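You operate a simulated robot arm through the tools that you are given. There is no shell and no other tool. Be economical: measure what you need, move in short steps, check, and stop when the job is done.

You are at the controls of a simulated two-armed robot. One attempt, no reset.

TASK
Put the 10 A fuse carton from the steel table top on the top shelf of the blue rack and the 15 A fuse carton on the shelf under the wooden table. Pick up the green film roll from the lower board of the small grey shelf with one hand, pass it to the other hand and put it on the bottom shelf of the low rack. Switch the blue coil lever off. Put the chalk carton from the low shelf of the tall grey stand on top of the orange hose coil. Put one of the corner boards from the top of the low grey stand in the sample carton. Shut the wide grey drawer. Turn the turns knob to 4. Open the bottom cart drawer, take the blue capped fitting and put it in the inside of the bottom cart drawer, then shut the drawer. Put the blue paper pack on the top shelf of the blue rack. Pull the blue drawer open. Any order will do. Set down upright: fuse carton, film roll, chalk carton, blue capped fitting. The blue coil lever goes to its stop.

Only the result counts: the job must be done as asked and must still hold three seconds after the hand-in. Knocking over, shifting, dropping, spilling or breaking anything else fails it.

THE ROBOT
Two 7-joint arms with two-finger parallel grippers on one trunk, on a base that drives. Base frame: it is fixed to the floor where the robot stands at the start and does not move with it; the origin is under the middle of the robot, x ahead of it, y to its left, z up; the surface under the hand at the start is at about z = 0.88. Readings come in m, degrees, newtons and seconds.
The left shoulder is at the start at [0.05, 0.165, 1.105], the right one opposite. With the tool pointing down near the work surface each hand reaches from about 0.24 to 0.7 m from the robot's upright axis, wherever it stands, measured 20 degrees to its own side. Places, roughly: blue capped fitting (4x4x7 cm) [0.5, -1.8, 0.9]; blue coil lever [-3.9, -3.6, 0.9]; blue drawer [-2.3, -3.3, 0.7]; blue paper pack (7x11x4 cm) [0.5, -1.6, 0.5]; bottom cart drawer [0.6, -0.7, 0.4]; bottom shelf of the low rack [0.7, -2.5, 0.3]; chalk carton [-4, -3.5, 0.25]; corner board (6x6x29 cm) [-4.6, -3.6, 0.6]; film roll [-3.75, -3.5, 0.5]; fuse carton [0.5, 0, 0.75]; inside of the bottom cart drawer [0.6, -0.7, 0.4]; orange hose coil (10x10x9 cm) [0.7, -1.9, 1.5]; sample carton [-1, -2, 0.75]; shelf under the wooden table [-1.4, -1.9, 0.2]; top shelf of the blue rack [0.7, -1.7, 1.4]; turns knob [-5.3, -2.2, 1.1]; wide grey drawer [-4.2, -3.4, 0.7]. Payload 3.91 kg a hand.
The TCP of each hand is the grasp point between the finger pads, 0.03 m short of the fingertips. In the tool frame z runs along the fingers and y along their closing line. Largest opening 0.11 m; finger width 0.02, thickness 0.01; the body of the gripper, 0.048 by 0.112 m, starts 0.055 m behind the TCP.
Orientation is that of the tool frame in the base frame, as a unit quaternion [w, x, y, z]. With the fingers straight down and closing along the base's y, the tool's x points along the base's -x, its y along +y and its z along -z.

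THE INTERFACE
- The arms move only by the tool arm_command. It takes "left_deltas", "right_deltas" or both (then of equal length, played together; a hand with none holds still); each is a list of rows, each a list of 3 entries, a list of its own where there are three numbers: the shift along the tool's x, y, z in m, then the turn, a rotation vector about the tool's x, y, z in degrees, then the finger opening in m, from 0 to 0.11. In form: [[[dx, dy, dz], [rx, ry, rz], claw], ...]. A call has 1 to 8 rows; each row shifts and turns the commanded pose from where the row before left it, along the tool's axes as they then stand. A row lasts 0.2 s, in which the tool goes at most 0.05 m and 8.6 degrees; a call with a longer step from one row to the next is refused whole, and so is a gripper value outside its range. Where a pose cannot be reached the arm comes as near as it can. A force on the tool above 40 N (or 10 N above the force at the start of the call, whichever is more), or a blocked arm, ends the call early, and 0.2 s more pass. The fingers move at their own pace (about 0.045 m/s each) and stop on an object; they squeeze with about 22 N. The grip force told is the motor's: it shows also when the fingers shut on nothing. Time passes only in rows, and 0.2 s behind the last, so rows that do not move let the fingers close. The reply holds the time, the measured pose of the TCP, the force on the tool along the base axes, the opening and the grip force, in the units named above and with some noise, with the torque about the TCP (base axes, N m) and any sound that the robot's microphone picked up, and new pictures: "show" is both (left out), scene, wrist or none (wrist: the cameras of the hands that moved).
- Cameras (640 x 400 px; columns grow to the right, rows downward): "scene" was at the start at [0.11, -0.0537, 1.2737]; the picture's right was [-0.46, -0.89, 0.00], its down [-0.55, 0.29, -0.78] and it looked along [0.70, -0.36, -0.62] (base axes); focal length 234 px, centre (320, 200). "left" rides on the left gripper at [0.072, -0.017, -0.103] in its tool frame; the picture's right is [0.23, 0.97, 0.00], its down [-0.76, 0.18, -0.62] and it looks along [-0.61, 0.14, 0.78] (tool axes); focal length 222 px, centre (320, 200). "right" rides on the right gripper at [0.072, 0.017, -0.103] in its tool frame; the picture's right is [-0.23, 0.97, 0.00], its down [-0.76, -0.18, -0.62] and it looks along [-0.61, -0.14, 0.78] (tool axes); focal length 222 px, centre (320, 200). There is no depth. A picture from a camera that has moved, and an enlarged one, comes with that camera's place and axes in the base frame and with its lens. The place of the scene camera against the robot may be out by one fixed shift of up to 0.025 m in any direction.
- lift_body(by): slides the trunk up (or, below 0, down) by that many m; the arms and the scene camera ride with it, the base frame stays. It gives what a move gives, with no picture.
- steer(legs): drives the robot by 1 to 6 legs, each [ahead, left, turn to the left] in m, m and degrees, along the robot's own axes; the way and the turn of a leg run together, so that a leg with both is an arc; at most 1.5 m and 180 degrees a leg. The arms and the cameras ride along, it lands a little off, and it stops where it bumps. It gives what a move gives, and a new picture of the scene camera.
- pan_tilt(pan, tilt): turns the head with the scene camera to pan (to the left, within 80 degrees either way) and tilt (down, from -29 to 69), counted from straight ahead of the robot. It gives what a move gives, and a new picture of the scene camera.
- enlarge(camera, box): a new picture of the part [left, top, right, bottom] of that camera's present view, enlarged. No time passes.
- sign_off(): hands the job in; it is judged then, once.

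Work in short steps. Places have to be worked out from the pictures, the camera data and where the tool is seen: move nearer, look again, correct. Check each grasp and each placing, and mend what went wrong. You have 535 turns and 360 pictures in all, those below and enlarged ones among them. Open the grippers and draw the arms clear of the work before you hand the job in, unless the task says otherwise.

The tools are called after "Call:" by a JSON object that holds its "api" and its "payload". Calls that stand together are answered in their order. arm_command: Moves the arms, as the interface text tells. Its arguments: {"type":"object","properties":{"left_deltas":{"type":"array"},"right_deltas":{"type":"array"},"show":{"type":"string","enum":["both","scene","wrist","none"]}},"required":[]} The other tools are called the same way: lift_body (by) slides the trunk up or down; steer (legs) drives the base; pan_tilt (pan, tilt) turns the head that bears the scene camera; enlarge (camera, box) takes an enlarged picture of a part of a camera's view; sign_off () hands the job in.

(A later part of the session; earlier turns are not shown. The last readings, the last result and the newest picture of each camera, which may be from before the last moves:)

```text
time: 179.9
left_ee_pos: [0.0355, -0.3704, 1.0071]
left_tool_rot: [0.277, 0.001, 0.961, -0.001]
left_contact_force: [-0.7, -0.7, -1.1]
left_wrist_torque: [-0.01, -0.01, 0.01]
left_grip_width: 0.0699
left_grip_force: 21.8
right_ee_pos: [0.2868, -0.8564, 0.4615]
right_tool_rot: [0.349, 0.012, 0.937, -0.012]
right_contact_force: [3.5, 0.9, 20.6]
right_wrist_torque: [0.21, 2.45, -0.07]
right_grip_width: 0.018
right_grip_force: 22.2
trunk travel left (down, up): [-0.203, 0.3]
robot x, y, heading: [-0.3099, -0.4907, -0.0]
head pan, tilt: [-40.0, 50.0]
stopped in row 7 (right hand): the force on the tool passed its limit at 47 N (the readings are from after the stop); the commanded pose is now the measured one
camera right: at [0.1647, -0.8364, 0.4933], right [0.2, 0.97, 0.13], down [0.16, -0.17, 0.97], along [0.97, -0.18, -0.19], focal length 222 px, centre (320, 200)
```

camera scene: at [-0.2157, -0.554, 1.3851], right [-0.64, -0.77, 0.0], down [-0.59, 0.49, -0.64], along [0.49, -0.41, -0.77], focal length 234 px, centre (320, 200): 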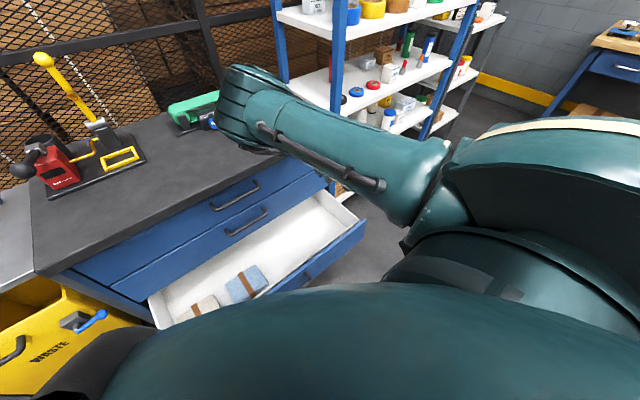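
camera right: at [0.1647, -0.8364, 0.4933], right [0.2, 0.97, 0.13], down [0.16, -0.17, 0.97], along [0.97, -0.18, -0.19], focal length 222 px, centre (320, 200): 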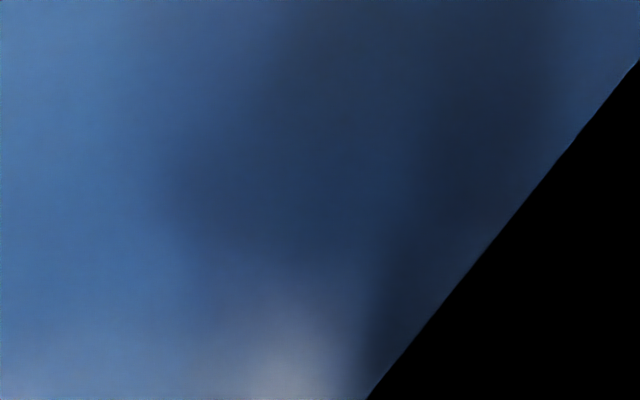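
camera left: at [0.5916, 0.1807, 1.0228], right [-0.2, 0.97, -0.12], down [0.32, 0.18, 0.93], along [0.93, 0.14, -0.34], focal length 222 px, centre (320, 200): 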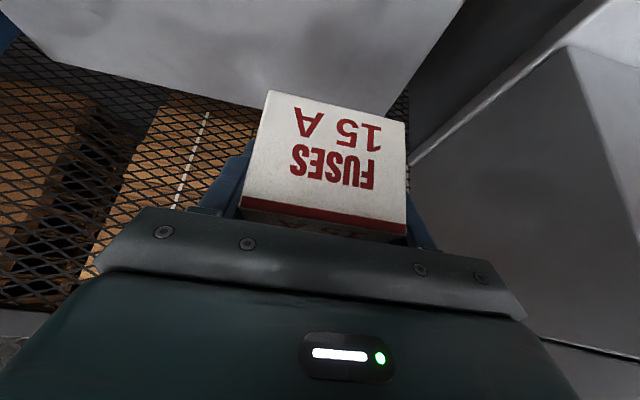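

Call:
{"api": "arm_command", "payload": {"right_deltas": [[[-0.0255, 0, -0.0308], [0, 0, 0], 0.0], [[-0.0255, 0, -0.0308], [0, 0, 0], 0.0], [[-0.0128, 0, -0.0154], [0, -1, 0], 0.0]], "show": "both"}}

```text
time: 180.7
left_ee_pos: [0.0369, -0.3716, 1.0079]
left_tool_rot: [0.277, 0.001, 0.961, 0.001]
left_contact_force: [0.9, -0.6, -1.0]
left_wrist_torque: [0.02, 0.0, -0.01]
left_grip_width: 0.0697
left_grip_force: 21.4
right_ee_pos: [0.2817, -0.8539, 0.5573]
right_tool_rot: [0.353, 0.015, 0.935, -0.012]
right_contact_force: [-1.1, -0.5, -0.9]
right_wrist_torque: [0.01, -0.03, -0.02]
right_grip_width: 0.0179
right_grip_force: 21.4
trunk travel left (down, up): [-0.203, 0.3]
robot x, y, heading: [-0.3087, -0.491, 0.0]
head pan, tilt: [-40.0, 50.0]
camera scene: at [-0.2158, -0.5539, 1.135], right [-0.64, -0.77, 0.0], down [-0.59, 0.49, -0.64], along [0.49, -0.41, -0.77], focal length 234 px, centre (320, 200)
camera right: at [0.1591, -0.8346, 0.5862], right [0.2, 0.97, 0.14], down [0.16, -0.17, 0.97], along [0.97, -0.18, -0.19], focal length 222 px, centre (320, 200)
```

scene: 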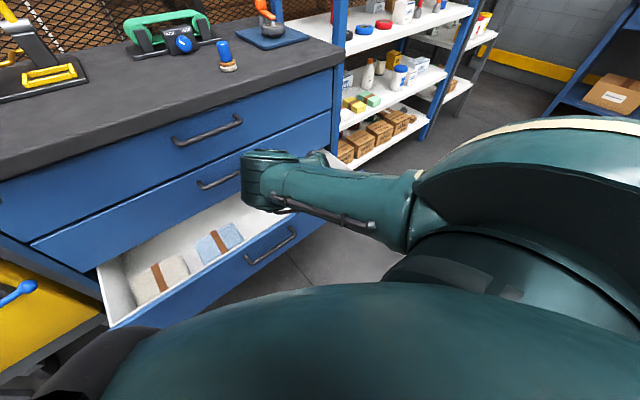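
right: 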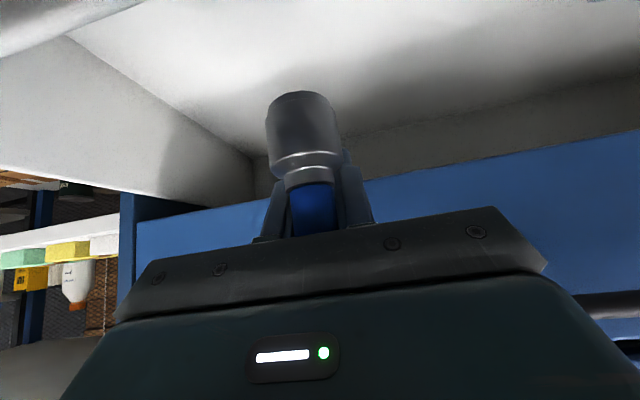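

The camera bracket pushed the drawer in to ~17 cm and the 40° tilt cannot get deep enough behind its front. I raise the hand and turn it clockwise about the vertical, so it reaches in lengthwise along the drawer.

Call:
{"api": "arm_command", "payload": {"right_deltas": [[[-0.0119, -0.03, -0.036], [0, 0, 0], 0.0], [[-0.0119, -0.03, -0.036], [0, 0, 0], 0.0], [[-0.0119, -0.03, -0.036], [0, 0, 0], 0.0], [[-0.0119, -0.03, -0.036], [0, 0, 0], 0.0], [[0, 0, 0], [5.5, 0, 6.3], 0.0], [[0, 0, 0], [5.5, 0, 6.3], 0.0], [[0, 0, 0], [5.5, 0, 6.3], 0.0], [[0, 0, 0], [5.5, 0, 6.3], 0.0]], "show": "none"}}

Call:
{"api": "arm_command", "payload": {"right_deltas": [[[0, 0, 0], [5.5, 0, 6.3], 0.0], [[0, 0, 0], [5.5, 0, 6.3], 0.0], [[0, 0, 0], [5.5, 0, 6.3], 0.0], [[0, 0, 0], [5.5, 0, 6.3], 0.0], [[0, 0, 0], [5.5, 0, 6.3], 0.0], [[0, 0, 0], [5.5, 0, 6.3], 0.0], [[0, 0, 0], [4, 0, 4.6], 0.0]], "show": "both"}}

```text
time: 182.5
left_ee_pos: [0.0372, -0.3719, 1.0068]
left_tool_rot: [0.277, 0.001, 0.961, 0.0]
left_contact_force: [0.4, -0.3, -0.8]
left_wrist_torque: [-0.02, 0.01, 0.02]
left_grip_width: 0.0698
left_grip_force: 22.0
right_ee_pos: [0.2194, -0.9724, 0.6984]
right_tool_rot: [0.339, 0.285, 0.89, -0.113]
right_contact_force: [-0.2, -0.1, -0.6]
right_wrist_torque: [0.01, -0.05, -0.01]
right_grip_width: 0.0179
right_grip_force: 21.7
trunk travel left (down, up): [-0.203, 0.3]
robot x, y, heading: [-0.3066, -0.4913, -0.2]
head pan, tilt: [-40.0, 50.0]
```

```text
time: 184.1
left_ee_pos: [0.0364, -0.3708, 1.008]
left_tool_rot: [0.277, 0.001, 0.961, 0.0]
left_contact_force: [0.5, -0.2, -0.7]
left_wrist_torque: [-0.01, -0.01, 0.01]
left_grip_width: 0.0697
left_grip_force: 22.1
right_ee_pos: [0.2195, -0.9728, 0.6975]
right_tool_rot: [0.304, 0.49, 0.795, -0.188]
right_contact_force: [0.3, -0.2, -1.4]
right_wrist_torque: [-0.05, -0.02, 0.05]
right_grip_width: 0.0182
right_grip_force: 21.7
right hand out of reach, approached as far as the arm can: row 4, 5, 6, 7
trunk travel left (down, up): [-0.203, 0.3]
robot x, y, heading: [-0.3103, -0.4862, 0.3]
head pan, tilt: [-40.0, 50.0]
camera scene: at [-0.2157, -0.554, 1.135], right [-0.64, -0.77, 0.0], down [-0.59, 0.49, -0.64], along [0.49, -0.41, -0.77], focal length 234 px, centre (320, 200)
camera right: at [0.1784, -0.8558, 0.7274], right [0.95, 0.29, 0.15], down [-0.09, -0.21, 0.97], along [0.31, -0.93, -0.18], focal length 222 px, centre (320, 200)
```

scene: 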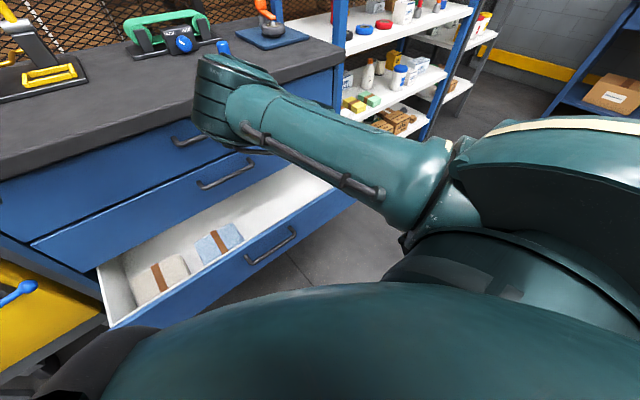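
right: 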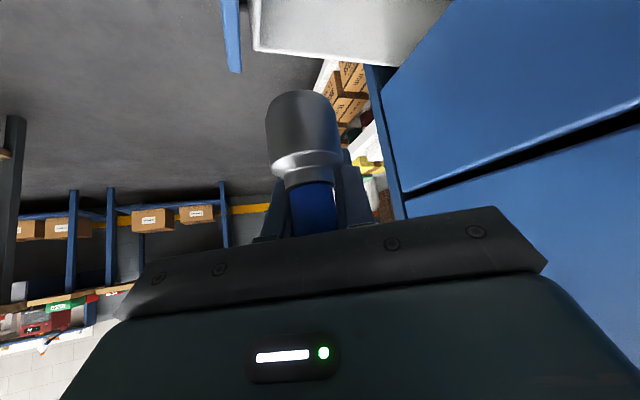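

Yaw reached ~63°, enough. To keep the elbow clear of the cart, I move the base back/right a little and extend the arm to above (0.31, −0.975).

Call:
{"api": "steer", "payload": {"legs": [[-0.07, -0.1, 0]]}}

Call:
{"api": "arm_command", "payload": {"right_deltas": [[[0.0012, 0.0389, -0.0012], [0, 0, 0], 0.0], [[0.0012, 0.0389, -0.0012], [0, 0, 0], 0.0], [[0.0012, 0.0389, -0.0012], [0, 0, 0], 0.0], [[0.0012, 0.0389, -0.0012], [0, 0, 0], 0.0], [[0.0012, 0.0389, -0.0012], [0, 0, 0], 0.0]], "show": "wrist"}}

```text
time: 185.6
left_ee_pos: [-0.0321, -0.4721, 1.0071]
left_tool_rot: [0.278, 0.001, 0.961, 0.001]
left_contact_force: [-0.3, 0.1, -1.1]
left_wrist_torque: [-0.03, 0.01, -0.01]
left_grip_width: 0.0698
left_grip_force: 22.5
right_ee_pos: [0.1505, -1.0709, 0.6974]
right_tool_rot: [0.303, 0.49, 0.795, -0.189]
right_contact_force: [0.2, 0.1, -0.2]
right_wrist_torque: [-0.03, -0.03, -0.01]
right_grip_width: 0.0178
right_grip_force: 22.2
trunk travel left (down, up): [-0.203, 0.3]
robot x, y, heading: [-0.3795, -0.5911, -0.2]
head pan, tilt: [-40.0, 50.0]
camera scene: at [-0.2847, -0.6547, 1.135], right [-0.64, -0.77, 0.0], down [-0.59, 0.49, -0.64], along [0.49, -0.41, -0.77], focal length 234 px, centre (320, 200)
```

scene: 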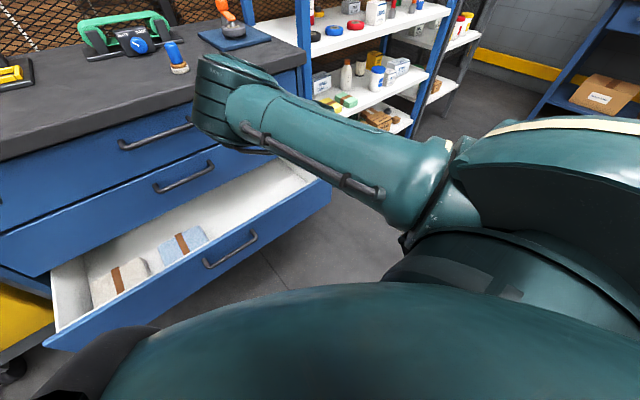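

```text
time: 186.8
left_ee_pos: [-0.0312, -0.4727, 1.007]
left_tool_rot: [0.277, 0.001, 0.961, 0.0]
left_contact_force: [-0.2, -0.7, -1.5]
left_wrist_torque: [0.0, -0.04, 0.0]
left_grip_width: 0.0695
left_grip_force: 22.0
right_ee_pos: [0.1507, -1.0726, 0.6981]
right_tool_rot: [0.305, 0.489, 0.795, -0.189]
right_contact_force: [-0.6, 0.5, -1.1]
right_wrist_torque: [-0.06, -0.02, 0.02]
right_grip_width: 0.0179
right_grip_force: 21.6
right hand out of reach, approached as far as the arm can: row 1, 2, 3, 4, 5
trunk travel left (down, up): [-0.203, 0.3]
robot x, y, heading: [-0.3799, -0.5905, -0.2]
head pan, tilt: [-40.0, 50.0]
camera right: at [0.1096, -0.9564, 0.7275], right [0.95, 0.29, 0.15], down [-0.09, -0.21, 0.97], along [0.31, -0.93, -0.18], focal length 222 px, centre (320, 200)
```

right: 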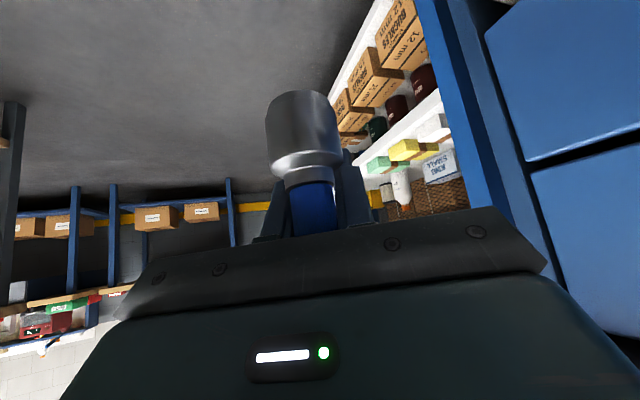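

That extension is out of reach with the turned hand. New plan: yaw back, stand farther back with the trunk low, and go in on a diagonal deep enough that the camera bracket passes behind the drawer front.

Call:
{"api": "arm_command", "payload": {"right_deltas": [[[-0.0167, 0, -0.0186], [-5.5, 0, -6.3], 0.0], [[-0.0167, 0, -0.0186], [-5.5, 0, -6.3], 0.0], [[-0.0167, 0, -0.0186], [-5.5, 0, -6.3], 0.0], [[-0.0167, 0, -0.0186], [-5.5, 0, -6.3], 0.0], [[-0.0167, 0, -0.0186], [-5.5, 0, -6.3], 0.0], [[-0.0167, 0, -0.0186], [-5.5, 0, -6.3], 0.0], [[-0.0167, 0, -0.0186], [-5.5, 0, -6.3], 0.0], [[-0.0167, 0, -0.0186], [-2.2, 0, -2.5], 0.0]], "show": "none"}}

Call:
{"api": "lift_body", "payload": {"by": -0.2}}

Call:
{"api": "steer", "payload": {"legs": [[0.02, 0.1, 0]]}}

```text
time: 188.6
left_ee_pos: [-0.0336, -0.4721, 1.0072]
left_tool_rot: [0.277, 0.002, 0.961, 0.0]
left_contact_force: [-0.4, -0.6, -0.7]
left_wrist_torque: [-0.01, 0.0, -0.03]
left_grip_width: 0.0698
left_grip_force: 22.0
right_ee_pos: [0.1519, -1.0712, 0.8978]
right_tool_rot: [0.354, 0.008, 0.935, -0.01]
right_contact_force: [0.8, -1.0, -0.5]
right_wrist_torque: [0.0, 0.0, -0.03]
right_grip_width: 0.0177
right_grip_force: 22.2
trunk travel left (down, up): [-0.203, 0.3]
robot x, y, heading: [-0.379, -0.5883, -0.0]
head pan, tilt: [-40.0, 50.0]
```

```text
time: 190.8
left_ee_pos: [-0.0327, -0.4731, 0.8078]
left_tool_rot: [0.278, 0.001, 0.961, 0.001]
left_contact_force: [-0.5, -0.1, -1.8]
left_wrist_torque: [0.01, -0.01, 0.01]
left_grip_width: 0.0698
left_grip_force: 21.8
right_ee_pos: [0.1508, -1.0703, 0.6986]
right_tool_rot: [0.354, 0.01, 0.935, -0.011]
right_contact_force: [-0.1, -0.2, -0.7]
right_wrist_torque: [0.0, -0.02, 0.01]
right_grip_width: 0.018
right_grip_force: 21.6
trunk travel left (down, up): [-0.003, 0.5]
robot x, y, heading: [-0.3792, -0.5882, -0.1]
head pan, tilt: [-40.0, 50.0]
```

```text
time: 192.3
left_ee_pos: [-0.0121, -0.3757, 0.8075]
left_tool_rot: [0.277, 0.002, 0.961, 0.0]
left_contact_force: [0.5, 0.4, -1.4]
left_wrist_torque: [-0.02, 0.0, 0.03]
left_grip_width: 0.0696
left_grip_force: 21.8
right_ee_pos: [0.1702, -0.974, 0.6979]
right_tool_rot: [0.353, 0.011, 0.935, -0.011]
right_contact_force: [0.4, -0.6, 0.5]
right_wrist_torque: [-0.02, 0.0, 0.01]
right_grip_width: 0.0178
right_grip_force: 22.0
trunk travel left (down, up): [-0.003, 0.5]
robot x, y, heading: [-0.3549, -0.4964, -0.3]
head pan, tilt: [-40.0, 50.0]
camera scene: at [-0.2647, -0.5579, 0.935], right [-0.65, -0.76, 0.0], down [-0.59, 0.49, -0.64], along [0.49, -0.41, -0.77], focal length 234 px, centre (320, 200)
```

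scene: 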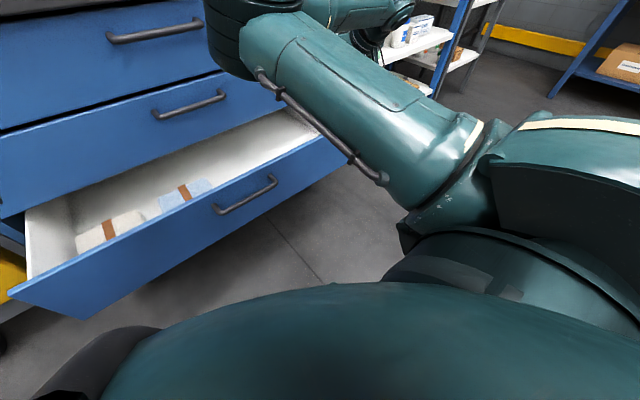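

Elbow is now well back from the cart. I move the hand to (0.30, −0.95, 0.56) and look.

Call:
{"api": "arm_command", "payload": {"right_deltas": [[[-0.0013, 0.005, 0.0379], [0, 0, 0], 0.0], [[-0.0013, 0.005, 0.0379], [0, 0, 0], 0.0], [[-0.0013, 0.005, 0.0379], [0, 0, 0], 0.0], [[-0.0013, 0.005, 0.0379], [0, 0, 0], 0.0], [[-0.0013, 0.005, 0.0379], [0, 0, 0], 0.0]], "show": "both"}}

```text
time: 193.5
left_ee_pos: [-0.0121, -0.3759, 0.807]
left_tool_rot: [0.278, 0.003, 0.961, 0.0]
left_contact_force: [-1.5, -0.6, -1.1]
left_wrist_torque: [0.0, -0.03, 0.01]
left_grip_width: 0.0698
left_grip_force: 21.7
right_ee_pos: [0.3003, -0.9546, 0.5605]
right_tool_rot: [0.353, 0.012, 0.935, -0.011]
right_contact_force: [0.2, 0.0, -0.5]
right_wrist_torque: [0.02, -0.03, 0.03]
right_grip_width: 0.0178
right_grip_force: 21.7
trunk travel left (down, up): [-0.003, 0.5]
robot x, y, heading: [-0.3579, -0.4946, -0.3]
head pan, tilt: [-40.0, 50.0]
camera scene: at [-0.2647, -0.5578, 0.935], right [-0.65, -0.76, 0.0], down [-0.59, 0.49, -0.64], along [0.49, -0.41, -0.77], focal length 234 px, centre (320, 200)
camera right: at [0.1777, -0.9353, 0.5913], right [0.2, 0.97, 0.14], down [0.15, -0.17, 0.97], along [0.97, -0.17, -0.18], focal length 222 px, centre (320, 200)
```

scene: 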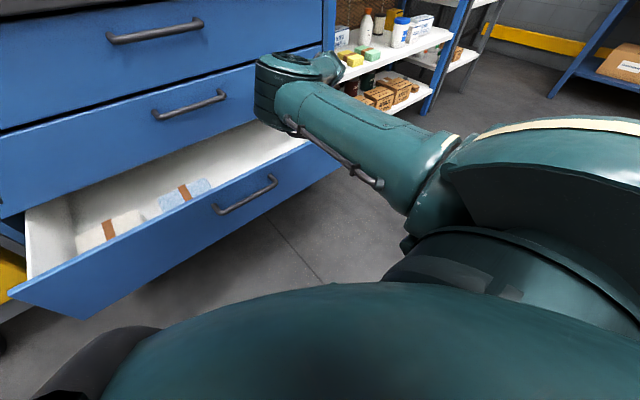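
right: 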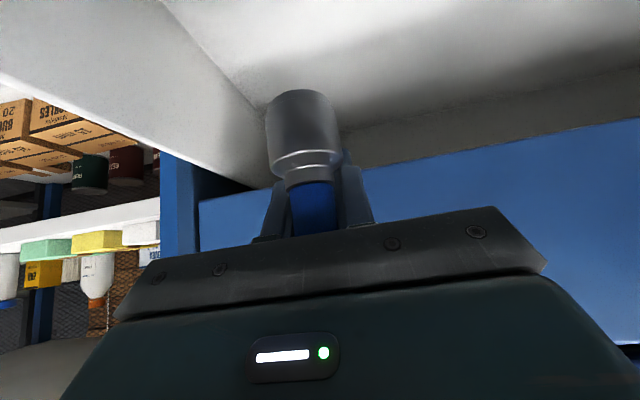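

Call:
{"api": "arm_command", "payload": {"right_deltas": [[[0.0069, 0, 0.0305], [0, 0, 0], 0.0], [[0.0069, 0, 0.0305], [0, 0, 0], 0.0], [[0.0027, 0, 0.0243], [0, 0, 0], 0.0], [[0.0027, 0, 0.0243], [0, 0, 0], 0.0]], "show": "wrist"}}

```text
time: 194.3
left_ee_pos: [-0.0132, -0.3747, 0.8078]
left_tool_rot: [0.277, 0.002, 0.961, -0.001]
left_contact_force: [0.4, -0.1, -1.1]
left_wrist_torque: [0.04, -0.01, 0.0]
left_grip_width: 0.0696
left_grip_force: 22.8
right_ee_pos: [0.3461, -0.9555, 0.5087]
right_tool_rot: [0.363, 0.008, 0.932, -0.014]
right_contact_force: [1.7, 2.7, 23.9]
right_wrist_torque: [0.38, 3.44, -0.24]
right_grip_width: 0.0178
right_grip_force: 22.1
trunk travel left (down, up): [-0.003, 0.5]
robot x, y, heading: [-0.3549, -0.493, -0.4]
head pan, tilt: [-40.0, 50.0]
stopped in row 3 (right hand): the force on the tool passed its limit at 55 N (the readings are from after the stop); the commanded pose is now the measured one
camera right: at [0.2234, -0.9371, 0.5363], right [0.19, 0.97, 0.13], down [0.13, -0.16, 0.98], along [0.97, -0.17, -0.16], focal length 222 px, centre (320, 200)
```

right: 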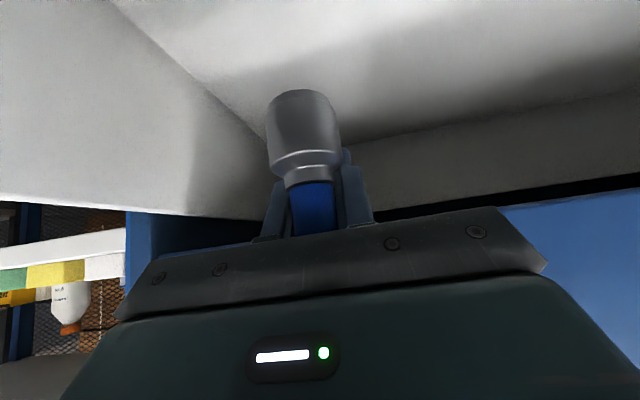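

Contact came from the camera bracket on the panel top (~14 cm behind the grip). I go up, reduce the tilt to ~20° so the bracket passes behind the panel, and descend; I will restore the tilt inside.

Call:
{"api": "arm_command", "payload": {"right_deltas": [[[-0.0183, 0, -0.0375], [0, 0, 0], 0.0], [[0, 0, 0], [0, 8, 0], 0.0], [[0, 0, 0], [0, 8, 0], 0.0], [[0, 0, 0], [0, 6, 0], 0.0], [[0.008, 0, 0.029], [0, 0, 0], 0.0], [[0.008, 0, 0.029], [0, 0, 0], 0.0]], "show": "wrist"}}

```text
time: 195.7
left_ee_pos: [-0.0116, -0.3767, 0.8057]
left_tool_rot: [0.277, 0.004, 0.961, 0.0]
left_contact_force: [0.4, -0.7, -1.8]
left_wrist_torque: [0.01, -0.03, 0.0]
left_grip_width: 0.0699
left_grip_force: 22.2
right_ee_pos: [0.3131, -0.9488, 0.4877]
right_tool_rot: [0.174, 0.011, 0.985, -0.013]
right_contact_force: [0.1, -0.4, -1.6]
right_wrist_torque: [-0.04, -0.02, 0.01]
right_grip_width: 0.0181
right_grip_force: 22.4
right hand out of reach, approached as far as the arm can: row 4, 6
trunk travel left (down, up): [-0.003, 0.5]
robot x, y, heading: [-0.3598, -0.4913, -0.2]
head pan, tilt: [-40.0, 50.0]
camera right: at [0.2101, -0.9299, 0.5607], right [0.24, 0.97, 0.06], down [0.5, -0.18, 0.85], along [0.83, -0.17, -0.52], focal length 222 px, centre (320, 200)
```

right: 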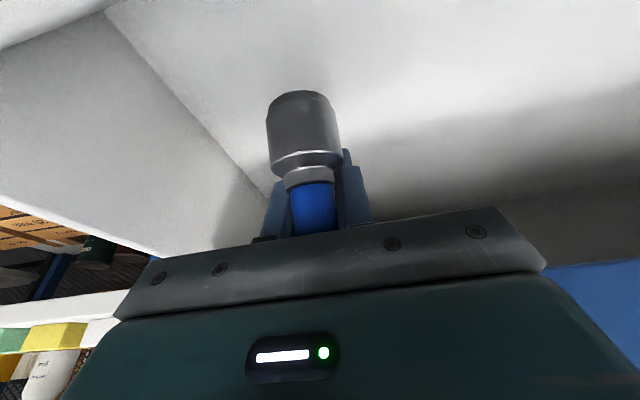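

At the reach limit; I drive 4 cm ahead and continue down.

Call:
{"api": "steer", "payload": {"legs": [[0.045, 0, 0]]}}

Call:
{"api": "arm_command", "payload": {"right_deltas": [[[0.007, 0, 0.0187], [0, 0, 0], 0.0], [[0.007, 0, 0.0187], [0, 0, 0], 0.0], [[0.0035, 0, 0.0094], [0, 0, 0], 0.0]], "show": "wrist"}}

```text
time: 196.7
left_ee_pos: [0.0255, -0.3776, 0.8064]
left_tool_rot: [0.277, 0.003, 0.961, 0.0]
left_contact_force: [0.5, -0.3, -0.9]
left_wrist_torque: [0.0, -0.02, -0.02]
left_grip_width: 0.0699
left_grip_force: 21.6
right_ee_pos: [0.3463, -0.9495, 0.4869]
right_tool_rot: [0.165, 0.006, 0.986, -0.009]
right_contact_force: [-7.4, 2.4, 2.5]
right_wrist_torque: [-0.03, -0.63, 0.13]
right_grip_width: 0.0179
right_grip_force: 21.8
trunk travel left (down, up): [-0.003, 0.5]
robot x, y, heading: [-0.3169, -0.4987, -0.3]
head pan, tilt: [-40.0, 50.0]
stopped in leg 1: the force on the tool passed its limit at 115 N (the readings are from after the stop); the commanded pose is now the measured one
camera scene: at [-0.2277, -0.5578, 0.935], right [-0.65, -0.76, 0.0], down [-0.58, 0.49, -0.64], along [0.49, -0.42, -0.77], focal length 234 px, centre (320, 200)
```

scene: 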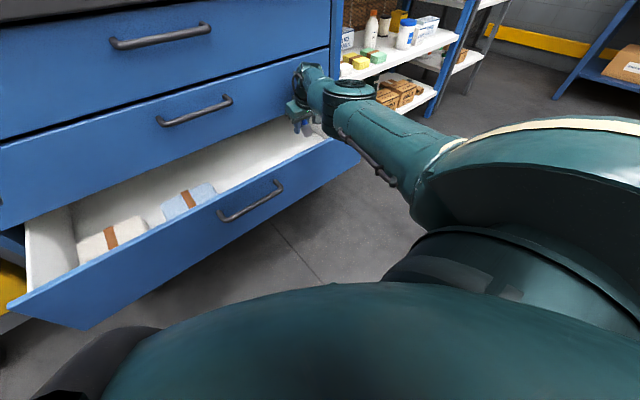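

```text
time: 197.5
left_ee_pos: [0.0251, -0.3765, 0.8084]
left_tool_rot: [0.276, 0.002, 0.961, 0.001]
left_contact_force: [0.2, 0.3, -1.3]
left_wrist_torque: [0.02, -0.04, -0.01]
left_grip_width: 0.0697
left_grip_force: 22.0
right_ee_pos: [0.3356, -0.9466, 0.4376]
right_tool_rot: [0.166, 0.005, 0.986, -0.008]
right_contact_force: [2.7, -2.1, 13.2]
right_wrist_torque: [0.31, 1.78, 0.19]
right_grip_width: 0.0179
right_grip_force: 21.6
right hand out of reach, approached as far as the arm can: row 1, 2
trunk travel left (down, up): [-0.003, 0.5]
robot x, y, heading: [-0.3167, -0.4935, -0.4]
head pan, tilt: [-40.0, 50.0]
camera right: at [0.2338, -0.9283, 0.5123], right [0.23, 0.97, 0.06], down [0.51, -0.17, 0.84], along [0.83, -0.16, -0.54], focal length 222 px, centre (320, 200)
```

right: 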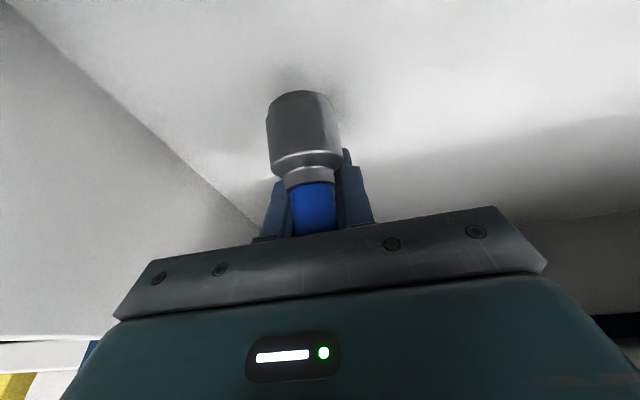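

The bracket is resting on the panel's top edge. I try dragging the drawer outward with it by moving back under light downward pressure.

Call:
{"api": "arm_command", "payload": {"right_deltas": [[[0.0205, 0, -0.0018], [0, 0, 0], 0.0], [[0.0205, 0, -0.0018], [0, 0, 0], 0.0], [[0.0205, 0, -0.0018], [0, 0, 0], 0.0]], "show": "both"}}

```text
time: 197.9
left_ee_pos: [0.0264, -0.3759, 0.8072]
left_tool_rot: [0.277, 0.002, 0.961, 0.0]
left_contact_force: [-0.6, 0.0, -1.3]
left_wrist_torque: [0.03, 0.01, 0.0]
left_grip_width: 0.0699
left_grip_force: 21.6
right_ee_pos: [0.336, -0.9457, 0.4354]
right_tool_rot: [0.17, 0.005, 0.985, -0.005]
right_contact_force: [2.6, -0.2, 13.8]
right_wrist_torque: [0.26, 1.91, 0.07]
right_grip_width: 0.0176
right_grip_force: 21.9
right hand out of reach, approached as far as the arm can: row 1, 2
trunk travel left (down, up): [-0.003, 0.5]
robot x, y, heading: [-0.3198, -0.4971, -0.2]
head pan, tilt: [-40.0, 50.0]
stopped in row 2 (right hand): the force on the tool passed its limit at 47 N (the readings are from after the stop); the commanded pose is now the measured one
camera scene: at [-0.2276, -0.5571, 0.9351], right [-0.65, -0.76, 0.0], down [-0.58, 0.49, -0.64], along [0.49, -0.42, -0.77], focal length 234 px, centre (320, 200)
camera right: at [0.2334, -0.9295, 0.5103], right [0.23, 0.97, 0.07], down [0.51, -0.18, 0.84], along [0.83, -0.16, -0.53], focal length 222 px, centre (320, 200)
```

scene: 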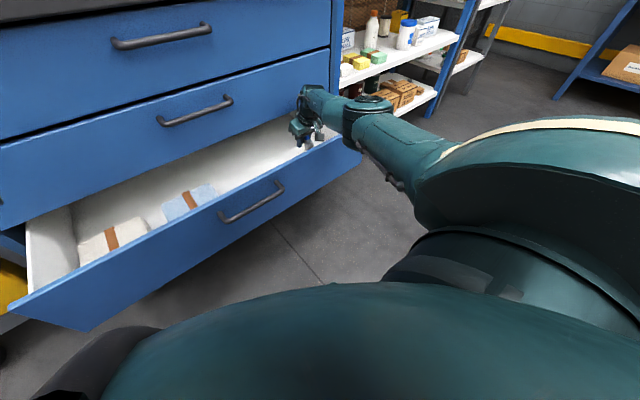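
right: 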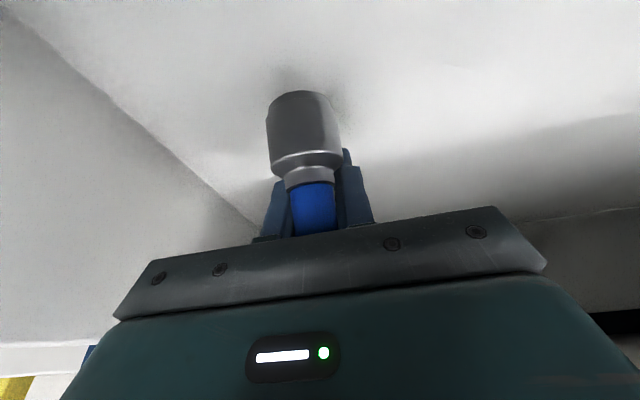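

The arm itself cannot retract here; I use the base: drive back 7 cm so the bracket draws the drawer out.

Call:
{"api": "steer", "payload": {"legs": [[-0.07, 0, 0]]}}

```text
time: 198.9
left_ee_pos: [-0.0451, -0.3758, 0.8056]
left_tool_rot: [0.276, 0.002, 0.961, 0.0]
left_contact_force: [0.0, -0.6, -0.9]
left_wrist_torque: [0.01, -0.03, 0.01]
left_grip_width: 0.0698
left_grip_force: 22.2
right_ee_pos: [0.2641, -0.9456, 0.4305]
right_tool_rot: [0.167, 0.006, 0.986, -0.004]
right_contact_force: [-0.1, 0.0, 0.9]
right_wrist_torque: [0.04, 0.27, -0.03]
right_grip_width: 0.0179
right_grip_force: 21.8
trunk travel left (down, up): [-0.003, 0.5]
robot x, y, heading: [-0.3921, -0.4949, -0.0]
head pan, tilt: [-40.0, 50.0]
camera scene: at [-0.2971, -0.5574, 0.9347], right [-0.65, -0.76, 0.0], down [-0.59, 0.49, -0.64], along [0.49, -0.41, -0.77], focal length 234 px, centre (320, 200)
```

scene: 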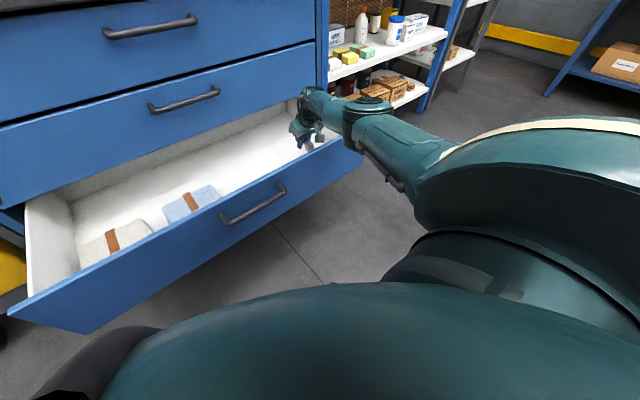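

That drew the drawer out to ~24 cm. Now ahead 5 cm, restore the 41° tilt inside the drawer, then lower to the floor of it.

Call:
{"api": "steer", "payload": {"legs": [[0.05, 0, 0]]}}

Call:
{"api": "arm_command", "payload": {"right_deltas": [[[0, 0, -0.003], [0, -7, 0], 0.0], [[0, 0, 0], [0, -7, 0], 0.0], [[0, 0, 0], [0, -7, 0], 0.0]], "show": "wrist"}}

```text
time: 199.8
left_ee_pos: [0.005, -0.3768, 0.8063]
left_tool_rot: [0.276, 0.002, 0.961, 0.0]
left_contact_force: [-0.3, 0.4, -0.3]
left_wrist_torque: [0.02, -0.01, 0.02]
left_grip_width: 0.0696
left_grip_force: 22.1
right_ee_pos: [0.3134, -0.9465, 0.4318]
right_tool_rot: [0.167, 0.005, 0.986, -0.005]
right_contact_force: [0.5, -0.4, -0.7]
right_wrist_torque: [-0.05, -0.03, 0.0]
right_grip_width: 0.018
right_grip_force: 21.6
trunk travel left (down, up): [-0.003, 0.5]
robot x, y, heading: [-0.3417, -0.4954, -0.4]
head pan, tilt: [-40.0, 50.0]
camera scene: at [-0.248, -0.5577, 0.935], right [-0.65, -0.76, 0.0], down [-0.59, 0.49, -0.64], along [0.49, -0.41, -0.77], focal length 234 px, centre (320, 200)
```

scene: 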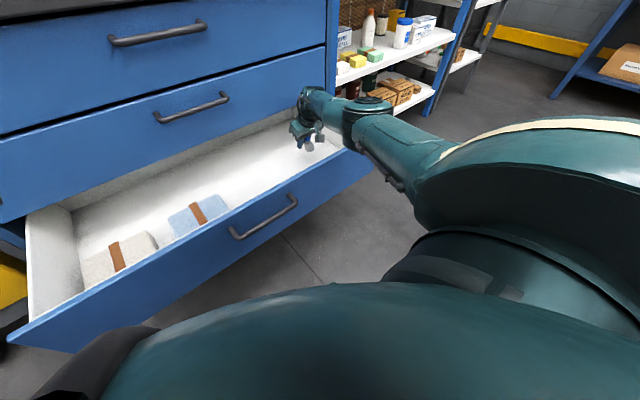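

```text
time: 200.6
left_ee_pos: [0.0051, -0.3755, 0.8062]
left_tool_rot: [0.276, 0.002, 0.961, 0.001]
left_contact_force: [-0.2, -0.2, -1.7]
left_wrist_torque: [0.03, 0.02, -0.02]
left_grip_width: 0.0697
left_grip_force: 22.4
right_ee_pos: [0.3495, -0.9642, 0.4199]
right_tool_rot: [0.343, 0.004, 0.939, -0.005]
right_contact_force: [0.9, 0.5, -0.7]
right_wrist_torque: [0.04, -0.04, 0.04]
right_grip_width: 0.0178
right_grip_force: 22.1
right hand out of reach, approached as far as the arm can: row 1, 2, 3
trunk travel left (down, up): [-0.003, 0.5]
robot x, y, heading: [-0.3425, -0.4937, -0.1]
head pan, tilt: [-40.0, 50.0]
camera right: at [0.2278, -0.9461, 0.453], right [0.18, 0.97, 0.14], down [0.18, -0.17, 0.97], along [0.97, -0.15, -0.2], focal length 222 px, centre (320, 200)
```

right: 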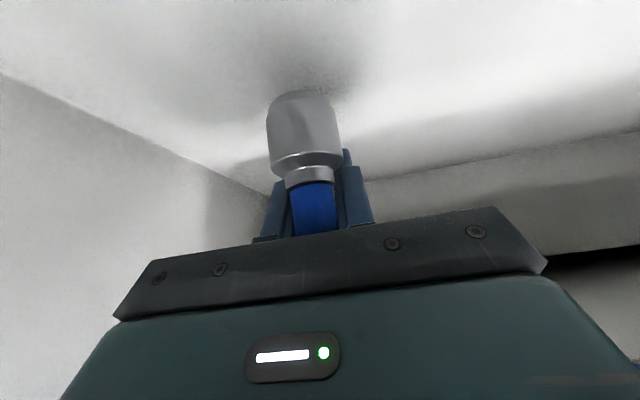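

Inside the drawer and upright. Lowering in small steps to contact.

Call:
{"api": "arm_command", "payload": {"right_deltas": [[[0.0039, 0, 0.0046], [0, 0, 0], 0.0], [[0.0039, 0, 0.0046], [0, 0, 0], 0.0], [[0.0032, 0, 0.0038], [0, 0, 0], 0.0], [[0.0026, 0, 0.0031], [0, 0, 0], 0.0]], "show": "wrist"}}

```text
time: 201.6
left_ee_pos: [0.005, -0.3771, 0.8075]
left_tool_rot: [0.276, 0.003, 0.961, 0.0]
left_contact_force: [0.1, -0.7, -0.7]
left_wrist_torque: [0.01, -0.06, -0.01]
left_grip_width: 0.0698
left_grip_force: 22.6
right_ee_pos: [0.3442, -0.9586, 0.4028]
right_tool_rot: [0.344, 0.005, 0.939, -0.005]
right_contact_force: [0.3, 0.2, 0.0]
right_wrist_torque: [0.02, -0.01, 0.04]
right_grip_width: 0.0178
right_grip_force: 22.4
right hand out of reach, approached as far as the arm can: row 2, 3
trunk travel left (down, up): [-0.003, 0.5]
robot x, y, heading: [-0.3377, -0.4932, -0.4]
head pan, tilt: [-40.0, 50.0]
camera right: at [0.2225, -0.9422, 0.4354], right [0.18, 0.97, 0.14], down [0.18, -0.17, 0.97], along [0.97, -0.15, -0.2], focal length 222 px, centre (320, 200)
```

right: 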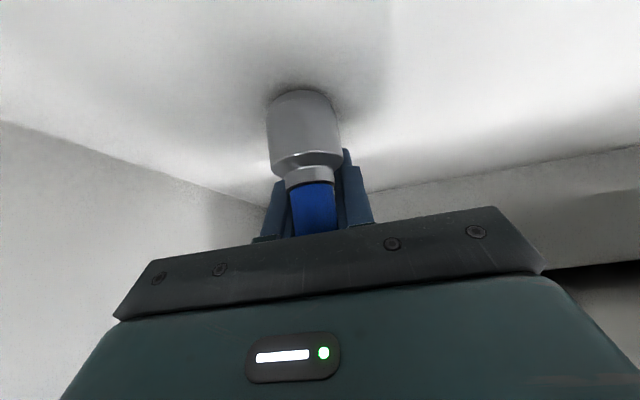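

Nearly touching; a few more millimetres.

Call:
{"api": "arm_command", "payload": {"right_deltas": [[[0.0032, 0, 0.0038], [0, 0, 0], 0.0], [[0.0026, 0, 0.0031], [0, 0, 0], 0.0], [[0.0026, 0, 0.0031], [0, 0, 0], 0.0]], "show": "wrist"}}

```text
time: 202.4
left_ee_pos: [0.0046, -0.3757, 0.8078]
left_tool_rot: [0.277, 0.003, 0.961, -0.001]
left_contact_force: [-0.5, 0.4, -1.1]
left_wrist_torque: [0.01, 0.01, 0.02]
left_grip_width: 0.07
left_grip_force: 22.5
right_ee_pos: [0.3419, -0.9571, 0.3976]
right_tool_rot: [0.349, 0.005, 0.937, -0.007]
right_contact_force: [2.7, -5.7, 19.2]
right_wrist_torque: [0.1, 0.59, 0.15]
right_grip_width: 0.0185
right_grip_force: 22.0
right hand out of reach, approached as far as the arm can: row 1, 2
trunk travel left (down, up): [-0.003, 0.5]
robot x, y, heading: [-0.3422, -0.4927, -0.3]
head pan, tilt: [-40.0, 50.0]
camera right: at [0.22, -0.9396, 0.4298], right [0.19, 0.97, 0.14], down [0.17, -0.17, 0.97], along [0.97, -0.16, -0.2], focal length 222 px, centre (320, 200)
```

right: 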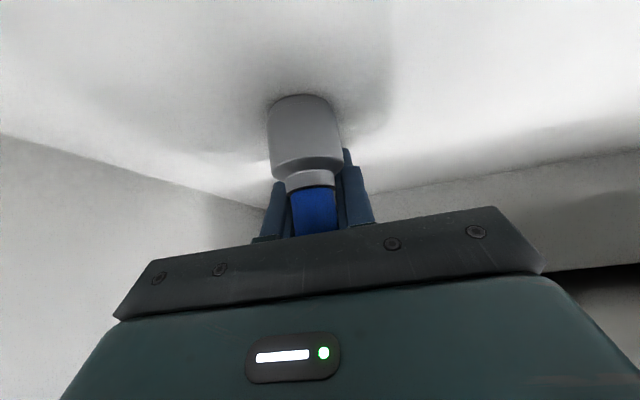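

Contact made. I ease up 1 mm, open gently, and look.

Call:
{"api": "arm_command", "payload": {"right_deltas": [[[0, 0, -0.002], [0, 0, 0], 0.025], [[0, 0, 0], [0, 0, 0], 0.045], [[0, 0, 0], [0, 0, 0], 0.055]], "show": "wrist"}}

```text
time: 203.2
left_ee_pos: [0.0041, -0.3744, 0.8069]
left_tool_rot: [0.277, 0.002, 0.961, 0.0]
left_contact_force: [1.1, -0.7, -1.0]
left_wrist_torque: [-0.01, 0.02, -0.03]
left_grip_width: 0.0698
left_grip_force: 21.8
right_ee_pos: [0.3411, -0.9563, 0.3956]
right_tool_rot: [0.344, 0.005, 0.939, -0.005]
right_contact_force: [-1.7, -5.5, 12.3]
right_wrist_torque: [0.22, -0.09, 0.04]
right_grip_width: 0.0524
right_grip_force: 0.0
trunk travel left (down, up): [-0.003, 0.5]
robot x, y, heading: [-0.3414, -0.4904, -0.3]
head pan, tilt: [-40.0, 50.0]
camera right: at [0.2184, -0.9396, 0.4287], right [0.19, 0.97, 0.14], down [0.18, -0.17, 0.97], along [0.97, -0.16, -0.2], focal length 222 px, centre (320, 200)
```

right: 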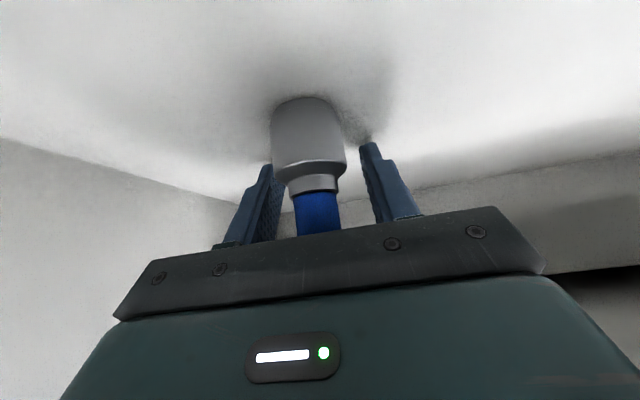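

Released and standing. I centre the fingers away from it by 6 mm and raise straight up with the trunk.

Call:
{"api": "arm_command", "payload": {"right_deltas": [[[-0.002, -0.006, -0.002], [0, 0, 0], 0.058]], "show": "none"}}

Call:
{"api": "lift_body", "payload": {"by": 0.06}}

Call:
{"api": "enlarge", "payload": {"camera": "right", "box": [0, 0, 640, 400]}}

```text
time: 203.6
left_ee_pos: [0.0065, -0.3752, 0.8068]
left_tool_rot: [0.277, 0.003, 0.961, 0.0]
left_contact_force: [0.6, -0.7, -0.8]
left_wrist_torque: [-0.02, -0.03, -0.04]
left_grip_width: 0.0698
left_grip_force: 21.9
right_ee_pos: [0.3416, -0.9597, 0.3949]
right_tool_rot: [0.342, 0.004, 0.94, -0.005]
right_contact_force: [0.2, -0.3, 0.3]
right_wrist_torque: [0.0, 0.03, 0.0]
right_grip_width: 0.058
right_grip_force: 0.0
trunk travel left (down, up): [-0.003, 0.5]
robot x, y, heading: [-0.3409, -0.4977, -0.1]
head pan, tilt: [-40.0, 50.0]
```

```text
time: 204.6
left_ee_pos: [0.0052, -0.3751, 0.8667]
left_tool_rot: [0.276, 0.002, 0.961, 0.0]
left_contact_force: [-0.1, 0.6, -1.6]
left_wrist_torque: [-0.01, -0.05, 0.01]
left_grip_width: 0.0698
left_grip_force: 22.4
right_ee_pos: [0.3421, -0.9613, 0.4567]
right_tool_rot: [0.344, 0.004, 0.939, -0.005]
right_contact_force: [0.8, -0.3, -0.5]
right_wrist_torque: [-0.02, 0.02, 0.02]
right_grip_width: 0.058
right_grip_force: 0.1
trunk travel left (down, up): [-0.063, 0.44]
robot x, y, heading: [-0.3403, -0.4955, -0.3]
head pan, tilt: [-40.0, 50.0]
```

```text
1.00 times, centred on (320, 200) of right (not enlarged: the box is as wide or as high as the picture)
camera zoom: at [0.2191, -0.9448, 0.4905], right [0.19, 0.97, 0.14], down [0.18, -0.17, 0.97], along [0.97, -0.15, -0.2], focal length 222 px, centre (320, 200)
```

zoom: 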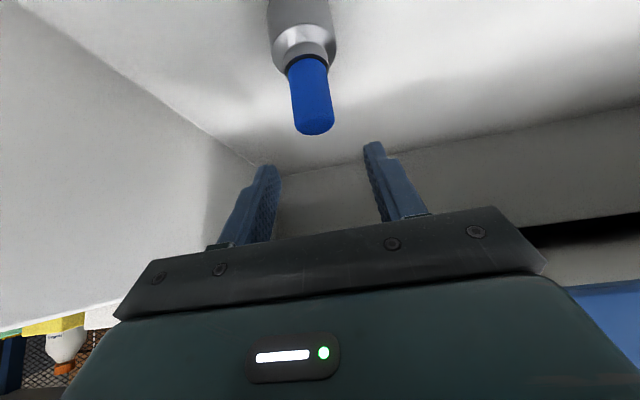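

Fitting stands upright in the drawer. I shift back 4 cm within the drawer, then raise out.

Call:
{"api": "steer", "payload": {"legs": [[-0.035, 0, 0]]}}

Call:
{"api": "lift_body", "payload": {"by": 0.2}}

```text
time: 205.5
left_ee_pos: [-0.0312, -0.3744, 0.8664]
left_tool_rot: [0.276, 0.002, 0.961, 0.0]
left_contact_force: [-0.7, 0.1, -1.3]
left_wrist_torque: [0.02, 0.01, -0.01]
left_grip_width: 0.0695
left_grip_force: 22.1
right_ee_pos: [0.3085, -0.9609, 0.4577]
right_tool_rot: [0.344, 0.004, 0.939, -0.005]
right_contact_force: [-0.9, 0.5, -0.6]
right_wrist_torque: [0.02, 0.01, 0.0]
right_grip_width: 0.0578
right_grip_force: 0.1
trunk travel left (down, up): [-0.063, 0.44]
robot x, y, heading: [-0.3752, -0.4931, -0.3]
head pan, tilt: [-40.0, 50.0]
camera scene: at [-0.2824, -0.5575, 0.995], right [-0.65, -0.76, 0.0], down [-0.59, 0.49, -0.64], along [0.49, -0.41, -0.77], focal length 234 px, centre (320, 200)
```

scene: 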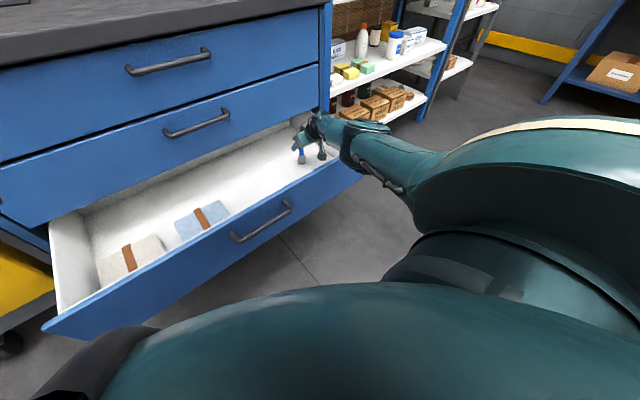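

```text
time: 207.7
left_ee_pos: [-0.0293, -0.3755, 1.0673]
left_tool_rot: [0.276, 0.003, 0.961, -0.001]
left_contact_force: [0.0, -0.7, -1.4]
left_wrist_torque: [0.0, -0.03, -0.02]
left_grip_width: 0.07
left_grip_force: 22.4
right_ee_pos: [0.3062, -0.9614, 0.657]
right_tool_rot: [0.344, 0.004, 0.939, -0.005]
right_contact_force: [0.4, 0.4, 0.1]
right_wrist_torque: [0.0, 0.0, -0.02]
right_grip_width: 0.0578
right_grip_force: 0.1
trunk travel left (down, up): [-0.263, 0.24]
robot x, y, heading: [-0.3716, -0.496, -0.2]
head pan, tilt: [-40.0, 50.0]
```

Clear of the drawer. I draw the hand back in front of the drawer, close the fingers, and shift left to push it shut.

Call:
{"api": "arm_command", "payload": {"right_deltas": [[[0.0344, 0, -0.029], [0, 0, 0], 0.0], [[0.0344, 0, -0.029], [0, 0, 0], 0.0], [[0.0344, 0, -0.029], [0, 0, 0], 0.0], [[0.0344, 0, -0.029], [0, 0, 0], 0.0], [[0.0344, 0, -0.029], [0, 0, 0], 0.0], [[0.0344, 0, -0.029], [0, 0, 0], 0.0]], "show": "none"}}

Call:
{"api": "steer", "payload": {"legs": [[0, 0.15, 0]]}}

```text
time: 209.1
left_ee_pos: [-0.0298, -0.3769, 1.0671]
left_tool_rot: [0.276, 0.003, 0.961, 0.0]
left_contact_force: [0.3, 0.3, -0.8]
left_wrist_torque: [-0.02, -0.02, 0.04]
left_grip_width: 0.0697
left_grip_force: 22.1
right_ee_pos: [0.0366, -0.9571, 0.6577]
right_tool_rot: [0.345, 0.004, 0.938, -0.005]
right_contact_force: [0.5, 0.3, -0.1]
right_wrist_torque: [-0.01, -0.01, -0.01]
right_grip_width: 0.0002
right_grip_force: 21.8
trunk travel left (down, up): [-0.263, 0.24]
robot x, y, heading: [-0.3734, -0.4943, -0.3]
head pan, tilt: [-40.0, 50.0]
```

```text
time: 211.0
left_ee_pos: [-0.0284, -0.223, 1.0662]
left_tool_rot: [0.277, 0.0, 0.961, 0.001]
left_contact_force: [-0.4, -0.2, -0.7]
left_wrist_torque: [-0.01, 0.0, 0.0]
left_grip_width: 0.0699
left_grip_force: 21.9
right_ee_pos: [0.0379, -0.8048, 0.6596]
right_tool_rot: [0.344, 0.003, 0.939, -0.005]
right_contact_force: [0.1, -0.2, -0.3]
right_wrist_torque: [-0.01, 0.01, -0.02]
right_grip_width: 0.0
right_grip_force: 21.5
trunk travel left (down, up): [-0.263, 0.24]
robot x, y, heading: [-0.3737, -0.3456, 0.0]
head pan, tilt: [-40.0, 50.0]
camera scene: at [-0.2821, -0.4057, 1.195], right [-0.64, -0.77, 0.0], down [-0.59, 0.49, -0.64], along [0.49, -0.41, -0.77], focal length 234 px, centre (320, 200)
```

scene: 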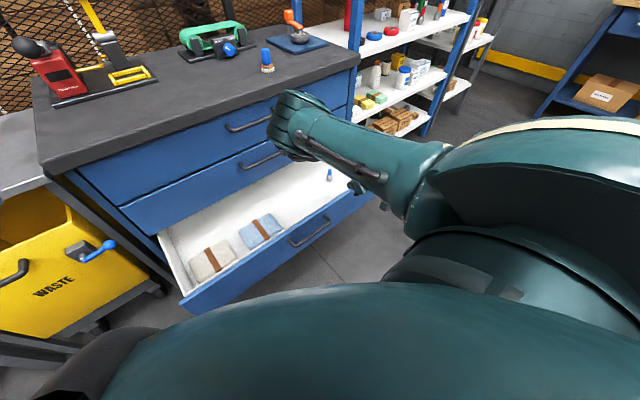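

The fitting stands in the drawer. I lower the hand to panel height and push with a slow drive.

Call:
{"api": "lift_body", "payload": {"by": -0.155}}

Call:
{"api": "steer", "payload": {"legs": [[0.12, 0, 0]]}}

```text
time: 212.8
left_ee_pos: [-0.0295, -0.2226, 0.9113]
left_tool_rot: [0.277, 0.001, 0.961, 0.001]
left_contact_force: [0.5, 0.4, -0.8]
left_wrist_torque: [0.01, 0.0, 0.01]
left_grip_width: 0.0697
left_grip_force: 22.4
right_ee_pos: [0.037, -0.8057, 0.5034]
right_tool_rot: [0.343, 0.003, 0.939, -0.005]
right_contact_force: [-0.1, -0.6, 0.6]
right_wrist_torque: [0.05, 0.0, 0.01]
right_grip_width: 0.0
right_grip_force: 22.1
trunk travel left (down, up): [-0.108, 0.395]
robot x, y, heading: [-0.3735, -0.3415, -0.3]
head pan, tilt: [-40.0, 50.0]
```

```text
time: 214.1
left_ee_pos: [0.0884, -0.2227, 0.9121]
left_tool_rot: [0.276, 0.0, 0.961, 0.001]
left_contact_force: [-0.1, -0.4, -0.9]
left_wrist_torque: [0.01, -0.01, 0.03]
left_grip_width: 0.0696
left_grip_force: 21.1
right_ee_pos: [0.1557, -0.8034, 0.5039]
right_tool_rot: [0.344, 0.003, 0.939, -0.005]
right_contact_force: [-0.6, 0.0, 0.7]
right_wrist_torque: [-0.03, -0.02, -0.02]
right_grip_width: 0.0001
right_grip_force: 21.8
trunk travel left (down, up): [-0.108, 0.395]
robot x, y, heading: [-0.256, -0.3417, 0.2]
head pan, tilt: [-40.0, 50.0]
camera scene: at [-0.1634, -0.4058, 1.04], right [-0.64, -0.77, 0.0], down [-0.59, 0.49, -0.64], along [0.49, -0.41, -0.77], focal length 234 px, centre (320, 200)
```

scene: 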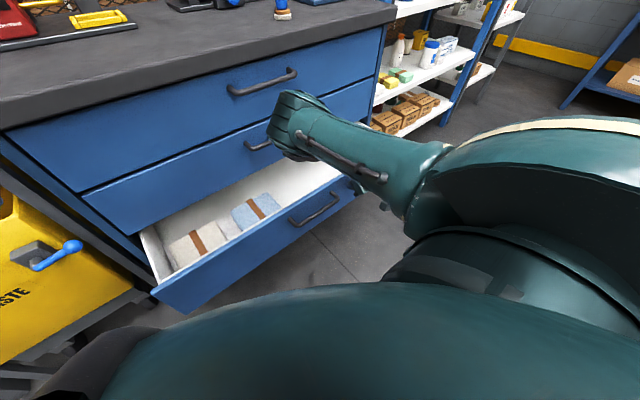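

The drawer slides easily. I continue pushing with the arm in slow steps.

Call:
{"api": "arm_command", "payload": {"right_deltas": [[[-0.0153, 0, 0.0129], [0, 0, 0], 0.0], [[-0.0153, 0, 0.0129], [0, 0, 0], 0.0], [[-0.0153, 0, 0.0129], [0, 0, 0], 0.0], [[-0.0153, 0, 0.0129], [0, 0, 0], 0.0], [[-0.0153, 0, 0.0129], [0, 0, 0], 0.0], [[-0.0153, 0, 0.0129], [0, 0, 0], 0.0], [[-0.0115, 0, 0.0097], [0, 0, 0], 0.0], [[-0.0115, 0, 0.0097], [0, 0, 0], 0.0]], "show": "wrist"}}

```text
time: 215.9
left_ee_pos: [0.0893, -0.2229, 0.9111]
left_tool_rot: [0.277, 0.0, 0.961, 0.001]
left_contact_force: [-0.5, -0.2, -1.1]
left_wrist_torque: [0.02, -0.02, 0.04]
left_grip_width: 0.0697
left_grip_force: 21.8
right_ee_pos: [0.3078, -0.8061, 0.5027]
right_tool_rot: [0.345, 0.001, 0.939, -0.003]
right_contact_force: [-0.2, 0.4, -0.4]
right_wrist_torque: [0.05, -0.03, -0.01]
right_grip_width: 0.0003
right_grip_force: 22.1
trunk travel left (down, up): [-0.108, 0.395]
robot x, y, heading: [-0.2563, -0.3423, -0.1]
head pan, tilt: [-40.0, 50.0]
camera right: at [0.1864, -0.7889, 0.5362], right [0.18, 0.97, 0.14], down [0.18, -0.17, 0.97], along [0.97, -0.15, -0.2], focal length 222 px, centre (320, 200)
```

right: 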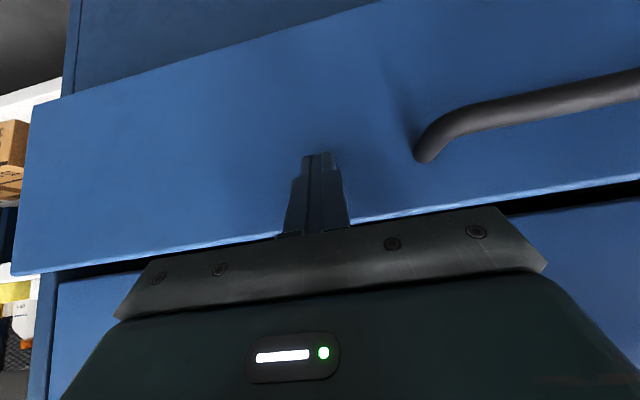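

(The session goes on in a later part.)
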